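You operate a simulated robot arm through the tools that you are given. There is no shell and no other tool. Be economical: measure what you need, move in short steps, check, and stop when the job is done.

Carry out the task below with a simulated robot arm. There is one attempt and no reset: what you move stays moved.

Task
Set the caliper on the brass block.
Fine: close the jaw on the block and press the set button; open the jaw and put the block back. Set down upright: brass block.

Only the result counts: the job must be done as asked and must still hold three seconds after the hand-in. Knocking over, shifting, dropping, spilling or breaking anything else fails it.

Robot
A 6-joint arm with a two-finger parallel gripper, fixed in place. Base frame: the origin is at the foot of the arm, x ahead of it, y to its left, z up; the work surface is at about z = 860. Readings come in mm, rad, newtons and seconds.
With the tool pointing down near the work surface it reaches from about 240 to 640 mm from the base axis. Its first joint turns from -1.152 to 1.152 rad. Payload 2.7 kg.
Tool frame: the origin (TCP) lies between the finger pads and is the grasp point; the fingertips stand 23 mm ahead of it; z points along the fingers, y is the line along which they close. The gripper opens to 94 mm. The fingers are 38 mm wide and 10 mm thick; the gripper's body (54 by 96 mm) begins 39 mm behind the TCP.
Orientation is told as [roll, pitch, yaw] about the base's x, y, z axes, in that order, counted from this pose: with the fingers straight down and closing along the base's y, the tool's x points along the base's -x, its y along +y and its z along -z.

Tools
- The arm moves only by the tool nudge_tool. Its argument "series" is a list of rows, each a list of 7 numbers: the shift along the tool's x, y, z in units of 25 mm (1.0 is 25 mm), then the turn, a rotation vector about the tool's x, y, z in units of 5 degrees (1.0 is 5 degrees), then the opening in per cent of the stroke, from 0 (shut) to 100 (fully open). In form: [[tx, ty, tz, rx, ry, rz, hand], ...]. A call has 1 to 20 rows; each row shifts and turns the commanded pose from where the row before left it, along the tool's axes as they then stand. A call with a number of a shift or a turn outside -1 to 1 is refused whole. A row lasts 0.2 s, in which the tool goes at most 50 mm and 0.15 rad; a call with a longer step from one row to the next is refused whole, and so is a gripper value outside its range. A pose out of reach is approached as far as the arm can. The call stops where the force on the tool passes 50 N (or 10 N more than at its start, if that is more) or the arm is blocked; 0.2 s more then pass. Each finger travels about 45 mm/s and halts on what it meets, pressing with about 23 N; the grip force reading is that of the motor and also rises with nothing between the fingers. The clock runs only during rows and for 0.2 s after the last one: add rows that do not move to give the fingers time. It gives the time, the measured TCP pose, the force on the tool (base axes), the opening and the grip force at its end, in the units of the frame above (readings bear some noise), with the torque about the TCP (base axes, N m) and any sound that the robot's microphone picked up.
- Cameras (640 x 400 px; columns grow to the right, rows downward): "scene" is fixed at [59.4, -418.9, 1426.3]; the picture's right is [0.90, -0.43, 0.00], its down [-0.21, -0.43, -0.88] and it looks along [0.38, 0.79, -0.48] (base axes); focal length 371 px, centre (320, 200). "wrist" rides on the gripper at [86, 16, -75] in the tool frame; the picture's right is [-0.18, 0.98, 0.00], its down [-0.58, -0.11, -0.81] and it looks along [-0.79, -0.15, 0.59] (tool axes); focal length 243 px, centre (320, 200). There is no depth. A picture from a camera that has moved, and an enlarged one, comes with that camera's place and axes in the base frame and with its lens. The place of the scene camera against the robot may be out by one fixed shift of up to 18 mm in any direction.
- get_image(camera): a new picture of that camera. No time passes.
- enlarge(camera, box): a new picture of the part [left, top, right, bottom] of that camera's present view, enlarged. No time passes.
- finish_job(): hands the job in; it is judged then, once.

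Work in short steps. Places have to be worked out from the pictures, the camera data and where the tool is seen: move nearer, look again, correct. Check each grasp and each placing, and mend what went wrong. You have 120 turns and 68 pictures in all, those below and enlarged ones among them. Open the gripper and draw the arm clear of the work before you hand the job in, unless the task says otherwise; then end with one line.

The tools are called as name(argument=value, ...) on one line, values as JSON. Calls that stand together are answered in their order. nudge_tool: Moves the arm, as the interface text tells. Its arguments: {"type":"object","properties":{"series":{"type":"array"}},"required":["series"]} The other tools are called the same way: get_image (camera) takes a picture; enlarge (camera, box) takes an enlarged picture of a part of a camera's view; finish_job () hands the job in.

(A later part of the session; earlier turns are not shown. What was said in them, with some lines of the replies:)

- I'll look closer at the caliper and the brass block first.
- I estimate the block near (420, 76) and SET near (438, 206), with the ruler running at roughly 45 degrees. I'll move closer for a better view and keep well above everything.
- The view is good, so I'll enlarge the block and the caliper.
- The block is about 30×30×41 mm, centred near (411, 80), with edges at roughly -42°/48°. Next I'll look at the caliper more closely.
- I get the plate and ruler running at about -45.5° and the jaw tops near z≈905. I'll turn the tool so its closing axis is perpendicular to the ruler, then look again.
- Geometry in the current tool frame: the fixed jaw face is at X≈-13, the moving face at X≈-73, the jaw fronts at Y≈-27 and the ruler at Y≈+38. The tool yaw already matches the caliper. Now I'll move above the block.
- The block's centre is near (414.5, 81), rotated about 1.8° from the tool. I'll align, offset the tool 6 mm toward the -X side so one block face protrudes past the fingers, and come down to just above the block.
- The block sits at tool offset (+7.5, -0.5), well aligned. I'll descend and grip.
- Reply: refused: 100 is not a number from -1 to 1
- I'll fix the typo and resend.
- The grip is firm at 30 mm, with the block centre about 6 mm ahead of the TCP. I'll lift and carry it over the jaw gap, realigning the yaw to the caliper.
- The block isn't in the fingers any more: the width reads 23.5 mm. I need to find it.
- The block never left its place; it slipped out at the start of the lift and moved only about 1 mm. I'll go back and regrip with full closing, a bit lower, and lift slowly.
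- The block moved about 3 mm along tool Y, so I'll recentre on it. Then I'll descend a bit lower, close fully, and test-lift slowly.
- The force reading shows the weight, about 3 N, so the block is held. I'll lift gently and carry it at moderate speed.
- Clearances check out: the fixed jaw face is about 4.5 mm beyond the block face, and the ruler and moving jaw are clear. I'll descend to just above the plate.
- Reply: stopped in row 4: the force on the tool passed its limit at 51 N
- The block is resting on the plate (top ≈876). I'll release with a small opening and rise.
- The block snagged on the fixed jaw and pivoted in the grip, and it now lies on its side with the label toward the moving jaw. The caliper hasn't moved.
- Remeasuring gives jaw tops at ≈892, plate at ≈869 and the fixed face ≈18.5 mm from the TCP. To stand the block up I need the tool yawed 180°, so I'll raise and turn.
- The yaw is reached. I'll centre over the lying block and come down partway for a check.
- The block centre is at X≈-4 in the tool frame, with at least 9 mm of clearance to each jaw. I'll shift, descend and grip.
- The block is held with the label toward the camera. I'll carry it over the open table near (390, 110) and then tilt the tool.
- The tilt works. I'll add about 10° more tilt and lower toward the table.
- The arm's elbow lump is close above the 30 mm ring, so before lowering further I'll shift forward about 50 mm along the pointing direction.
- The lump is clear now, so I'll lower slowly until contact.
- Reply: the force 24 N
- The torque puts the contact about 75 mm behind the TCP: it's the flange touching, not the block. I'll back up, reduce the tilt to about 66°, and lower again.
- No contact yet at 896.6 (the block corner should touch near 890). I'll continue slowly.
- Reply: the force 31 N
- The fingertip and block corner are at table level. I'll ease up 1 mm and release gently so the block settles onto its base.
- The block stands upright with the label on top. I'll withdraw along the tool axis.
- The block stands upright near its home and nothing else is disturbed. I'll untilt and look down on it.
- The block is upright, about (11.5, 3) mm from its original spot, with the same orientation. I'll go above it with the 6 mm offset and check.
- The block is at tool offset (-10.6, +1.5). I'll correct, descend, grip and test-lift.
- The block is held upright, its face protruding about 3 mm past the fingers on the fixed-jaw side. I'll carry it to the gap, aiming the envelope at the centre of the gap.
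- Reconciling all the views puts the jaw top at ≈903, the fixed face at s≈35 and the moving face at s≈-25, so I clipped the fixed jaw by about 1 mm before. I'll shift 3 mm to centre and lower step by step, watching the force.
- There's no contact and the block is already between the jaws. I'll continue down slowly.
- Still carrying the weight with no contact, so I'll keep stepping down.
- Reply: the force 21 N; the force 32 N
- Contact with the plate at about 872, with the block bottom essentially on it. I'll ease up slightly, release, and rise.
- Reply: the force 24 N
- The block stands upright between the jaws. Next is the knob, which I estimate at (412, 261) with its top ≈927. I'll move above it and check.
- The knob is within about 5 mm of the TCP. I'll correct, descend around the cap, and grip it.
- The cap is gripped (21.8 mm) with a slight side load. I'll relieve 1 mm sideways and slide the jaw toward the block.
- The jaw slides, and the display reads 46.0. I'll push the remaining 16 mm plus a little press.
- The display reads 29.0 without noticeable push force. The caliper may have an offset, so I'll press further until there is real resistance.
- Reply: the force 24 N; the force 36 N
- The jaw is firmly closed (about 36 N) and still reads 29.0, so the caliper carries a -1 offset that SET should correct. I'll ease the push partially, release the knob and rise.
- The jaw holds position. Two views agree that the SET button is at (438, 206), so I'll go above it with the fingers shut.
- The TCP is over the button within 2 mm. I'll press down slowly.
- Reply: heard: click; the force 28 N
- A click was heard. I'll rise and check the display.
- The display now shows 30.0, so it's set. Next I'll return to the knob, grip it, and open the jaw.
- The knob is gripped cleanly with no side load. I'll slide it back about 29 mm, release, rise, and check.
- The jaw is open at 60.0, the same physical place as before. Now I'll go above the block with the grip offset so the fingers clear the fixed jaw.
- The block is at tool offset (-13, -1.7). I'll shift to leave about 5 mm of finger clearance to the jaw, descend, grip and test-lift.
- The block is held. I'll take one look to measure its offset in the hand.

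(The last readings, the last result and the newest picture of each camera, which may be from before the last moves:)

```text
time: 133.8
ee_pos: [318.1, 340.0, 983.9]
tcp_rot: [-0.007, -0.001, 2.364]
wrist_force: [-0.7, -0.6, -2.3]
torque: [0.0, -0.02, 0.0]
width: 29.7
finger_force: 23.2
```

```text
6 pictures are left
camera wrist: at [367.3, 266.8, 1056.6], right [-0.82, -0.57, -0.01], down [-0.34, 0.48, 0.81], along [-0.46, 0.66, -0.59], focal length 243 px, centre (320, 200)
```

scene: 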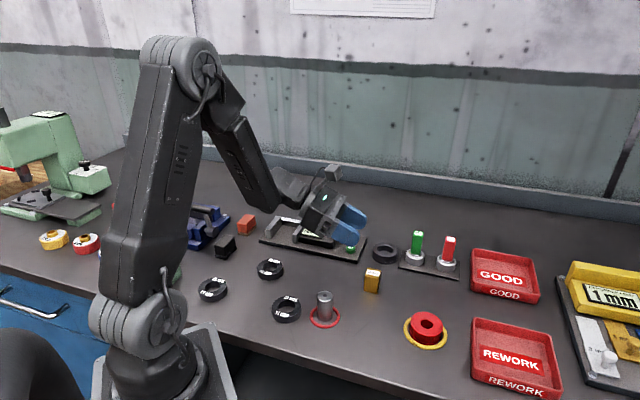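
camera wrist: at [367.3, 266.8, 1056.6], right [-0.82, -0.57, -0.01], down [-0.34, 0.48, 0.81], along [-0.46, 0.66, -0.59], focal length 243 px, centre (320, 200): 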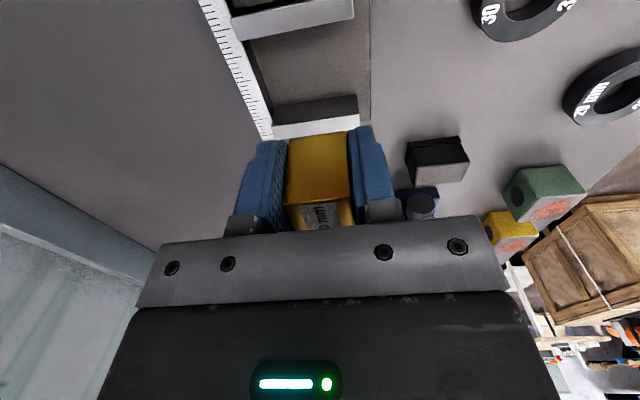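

The in-hand offset is the same as last time (-7.3). The home TCP target is therefore (417, 79) with yaw ≈2.388, and I'll carry it there.

nudge_tool(series=[[0.2, 0.092, 0, 0, 0, 0, 0], [0.4, 0.185, 0, 0, 0, 0, 0], [0.6, 0.277, 0, 0, 0, 0, 0], [0.7, 0.323, 0, 0, 0, 0, 0], [0.7, 0.323, 0, 0, 0, 0, 0], [0.7, 0.323, 0, 0, 0, 0, 0], [0.7, 0.323, 0, 0, 0, 0, 0], [0.7, 0.323, 0, 0, 0, 0, 0], [0.7, 0.323, 0, 0, 0, 0, 0], [0.7, 0.323, 0, 0, 0, 0, 0], [0.7, 0.323, 0, 0, 0, 0, 0], [0.7, 0.323, 0, 0, 0, 0, 0], [0.7, 0.323, 0, 0, 0, 0, 0], [0.7, 0.323, 0, 0, 0, 0, 0], [0.6, 0.277, 0, 0, 0, 0, 0], [0.5, 0.231, 0, 0, 0, 0, 0], [0.34, 0.157, 0, 0, 0, 0, 0], [0.2, 0.09, 0, 0, 0, -0.26, 0], [0, 0, 0, 0, 0, 0, 0], [0, 0, 0, 0, 0, 0, 0]])

nudge_tool(series=[[0, 0, 0.3, 0, 0, 0, 0], [0, 0, 0.6, 0, 0, 0, 0], [0, 0, 0.7, 0, 0, 0, 0], [0, 0, 0.7, 0, 0, 0, 0], [0, 0, 0.6, 0, 0, 0, 0], [0, 0, 0.4, 0, 0, 0, 0], [0, 0, 0.2, 0, 0, 0, 0], [0, 0, 0, 0, 0, 0, 0], [0, 0, 0, 0, 0, 0, 0]])

nudge_tool(series=[[0, 0, 0, 0, 0, 0, 0]])

```text
time: 138.0
ee_pos: [419.9, 69.2, 981.8]
tcp_rot: [-0.008, 0.002, 2.388]
wrist_force: [-0.4, -0.1, -3.2]
torque: [-0.03, -0.03, -0.02]
width: 29.9
finger_force: 23.1
```

```text
time: 140.0
ee_pos: [421.2, 70.6, 894.8]
tcp_rot: [-0.006, 0.0, 2.389]
wrist_force: [-0.5, 0.0, -2.7]
torque: [0.0, 0.01, 0.02]
width: 29.8
finger_force: 23.3
```

```text
time: 140.4
ee_pos: [421.7, 70.1, 895.6]
tcp_rot: [-0.008, 0.002, 2.389]
wrist_force: [0.3, 0.2, -3.4]
torque: [-0.03, 0.0, -0.01]
width: 29.8
finger_force: 23.1
```

I overshot slightly. I'll correct by (-9.2, -3.5) in the tool frame, then lower to just above the table.

nudge_tool(series=[[-0.15, -0.05, 0, 0, 0, 0, 0], [-0.15, -0.06, 0, 0, 0, 0, 0], [-0.07, -0.03, 0, 0, 0, 0, 0], [0, 0, 0.2, 0, 0, 0, 0], [0, 0, 0.1, 0, 0, 0, 0], [0, 0, 0, 0, 0, 0, 0]])

enlarge(camera="scene", box=[340, 250, 404, 310])

```text
time: 141.8
ee_pos: [415.6, 78.0, 887.1]
tcp_rot: [-0.005, 0.0, 2.39]
wrist_force: [0.7, -0.3, -2.0]
torque: [-0.01, -0.02, 0.01]
width: 29.8
finger_force: 22.6
```

```text
6.67 times, centred on (372, 280) of scene
camera zoom: at [59.4, -418.9, 1426.3], right [0.9, -0.43, 0.0], down [-0.21, -0.43, -0.88], along [0.38, 0.79, -0.48], focal length 2474 px, centre (-27, -333)
```

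zoom: 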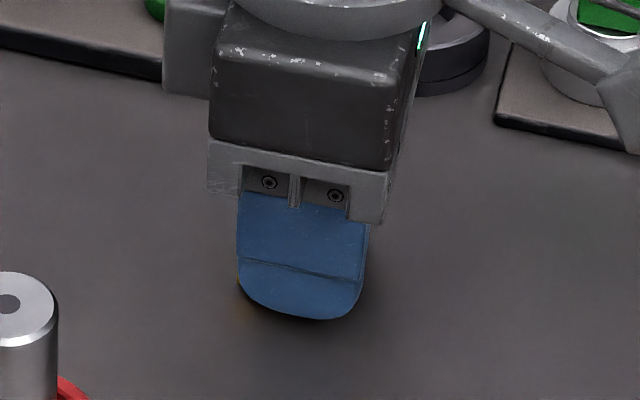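

The gripper occludes the block, but the pose is on target. I'll lower to contact.

nudge_tool(series=[[0, 0, 0.06, 0, 0, 0, 0], [0, 0, 0, 0, 0, 0, 0]])

nudge_tool(series=[[0, 0, 0.05, 0, 0, 0, 0], [0, 0, 0, 0, 0, 0, 0]])

nudge_tool(series=[[0, 0, 0.03, 0, 0, 0, 0], [0, 0, 0, 0, 0, 0, 0]])

```text
time: 142.4
ee_pos: [416.2, 78.9, 886.8]
tcp_rot: [-0.007, 0.002, 2.388]
wrist_force: [0.4, -0.3, -2.9]
torque: [-0.03, -0.02, 0.04]
width: 29.8
finger_force: 23.6
```

```text
time: 143.0
ee_pos: [416.0, 80.2, 885.9]
tcp_rot: [-0.008, 0.001, 2.386]
wrist_force: [-0.2, 0.3, -1.9]
torque: [0.01, -0.01, -0.02]
width: 29.8
finger_force: 22.9
```

```text
time: 143.6
ee_pos: [416.5, 78.7, 885.0]
tcp_rot: [-0.006, 0.002, 2.386]
wrist_force: [-1.4, 0.7, -0.3]
torque: [-0.02, 0.05, -0.01]
width: 29.7
finger_force: 23.1
```

The weight is just transferring to the table. One more tiny step, then I'll release and rise.

nudge_tool(series=[[0, 0, 0.03, 0, 0, 0, 0], [0, 0, 0, 0, 0, 0, 0]])

nudge_tool(series=[[0, 0, 0, 0, 0, 0, 31], [0, 0, 0, 0, 0, 0, 33], [0, 0, 0, 0, 0, 0, 38], [0, 0, 0, 0, 0, 0, 50], [0, 0, 0, 0, 0, 0, 70], [0, 0, 0, 0, 0, 0, 70], [0, 0, -0.2, 0, 0, 0, 70], [0, 0, -0.5, 0, 0, 0, 70], [0, 0, -0.8, 0, 0, 0, 70], [0, 0, -0.8, 0, 0, 0, 70], [0, 0, -0.8, 0, 0, 0, 70], [-0.8, 0, -0.8, 0, 0, 0, 70], [-0.8, 0, -0.8, 0, 0, 0, 70], [-0.8, 0, -0.8, 0, 0, 0, 70], [0, 0, 0, 0, 0, 0, 70]])

enlarge(camera="scene", box=[340, 250, 404, 310])

```text
time: 144.2
ee_pos: [417.3, 79.9, 884.9]
tcp_rot: [-0.01, 0.004, 2.389]
wrist_force: [-2.4, -2.7, 12.3]
torque: [-0.07, 0.35, 0.0]
width: 29.9
finger_force: 23.1
```

```text
time: 147.4
ee_pos: [371.1, 120.0, 1020.4]
tcp_rot: [-0.007, 0.0, 2.387]
wrist_force: [0.7, -0.4, 0.0]
torque: [0.01, 0.01, -0.01]
width: 65.7
finger_force: 0.0
```

```text
6.67 times, centred on (372, 280) of scene
camera zoom: at [59.4, -418.9, 1426.3], right [0.9, -0.43, 0.0], down [-0.21, -0.43, -0.88], along [0.38, 0.79, -0.48], focal length 2474 px, centre (-27, -333)
```

zoom: 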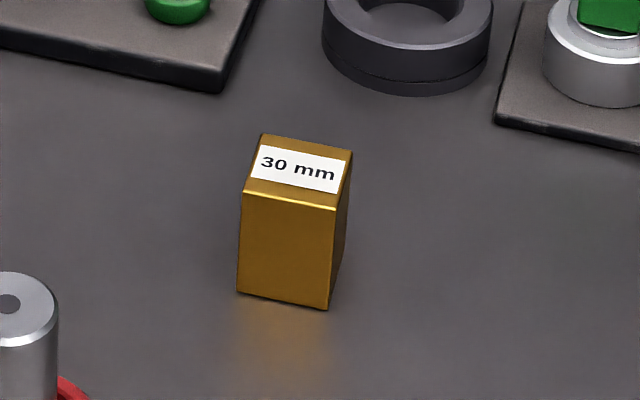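

The block is back within about 1 mm of its original place and upright. I'll do a final check of the whole scene.

get_image(camera="scene")

enlarge(camera="scene", box=[190, 190, 390, 330])

```text
3 pictures are left
```

scene: 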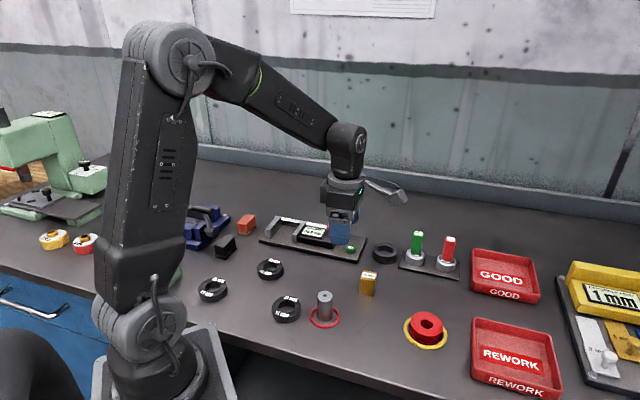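

```text
2.86 times, centred on (290, 260) of scene
camera zoom: at [59.4, -418.9, 1426.3], right [0.9, -0.43, 0.0], down [-0.21, -0.43, -0.88], along [0.38, 0.79, -0.48], focal length 1060 px, centre (406, 29)
```

zoom: 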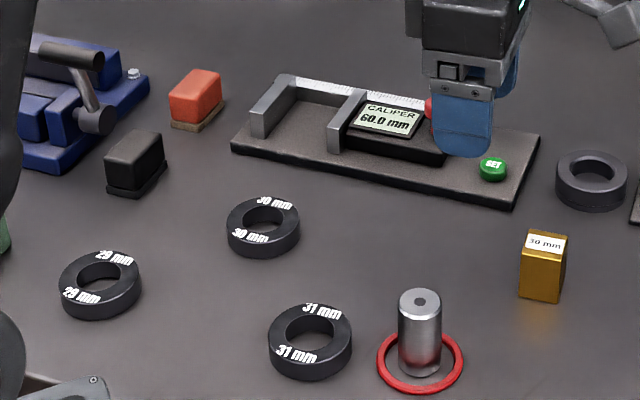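

Everything is in place. I'll raise the arm clear and then hand in.

nudge_tool(series=[[0, 0, -0.8, 0, 0, 0, 90], [0, 0, -0.8, 0, 0, 0, 90], [0, 0, -0.8, 0, 0, 0, 90], [0, 0, -0.8, 0, 0, 0, 90], [0, 0, 0, 0, 0, 0, 90], [0, 0, 0, 0, 0, 0, 90]])

finish_job()

```text
time: 148.8
ee_pos: [371.8, 119.4, 1100.5]
tcp_rot: [-0.006, 0.002, 2.388]
wrist_force: [-0.1, -0.9, 0.0]
torque: [-0.02, 0.01, 0.02]
width: 84.5
finger_force: 0.1
```

```text
The job is handed in.
```

I set the caliper on the brass block: closed on it, the display read 29.0 and changed to 30.0 mm when SET was pressed. The jaw is open again and the block is back upright within about 1 mm of its original spot, though it had tipped over once between the jaws on the first placement and I stood it back up before measuring.
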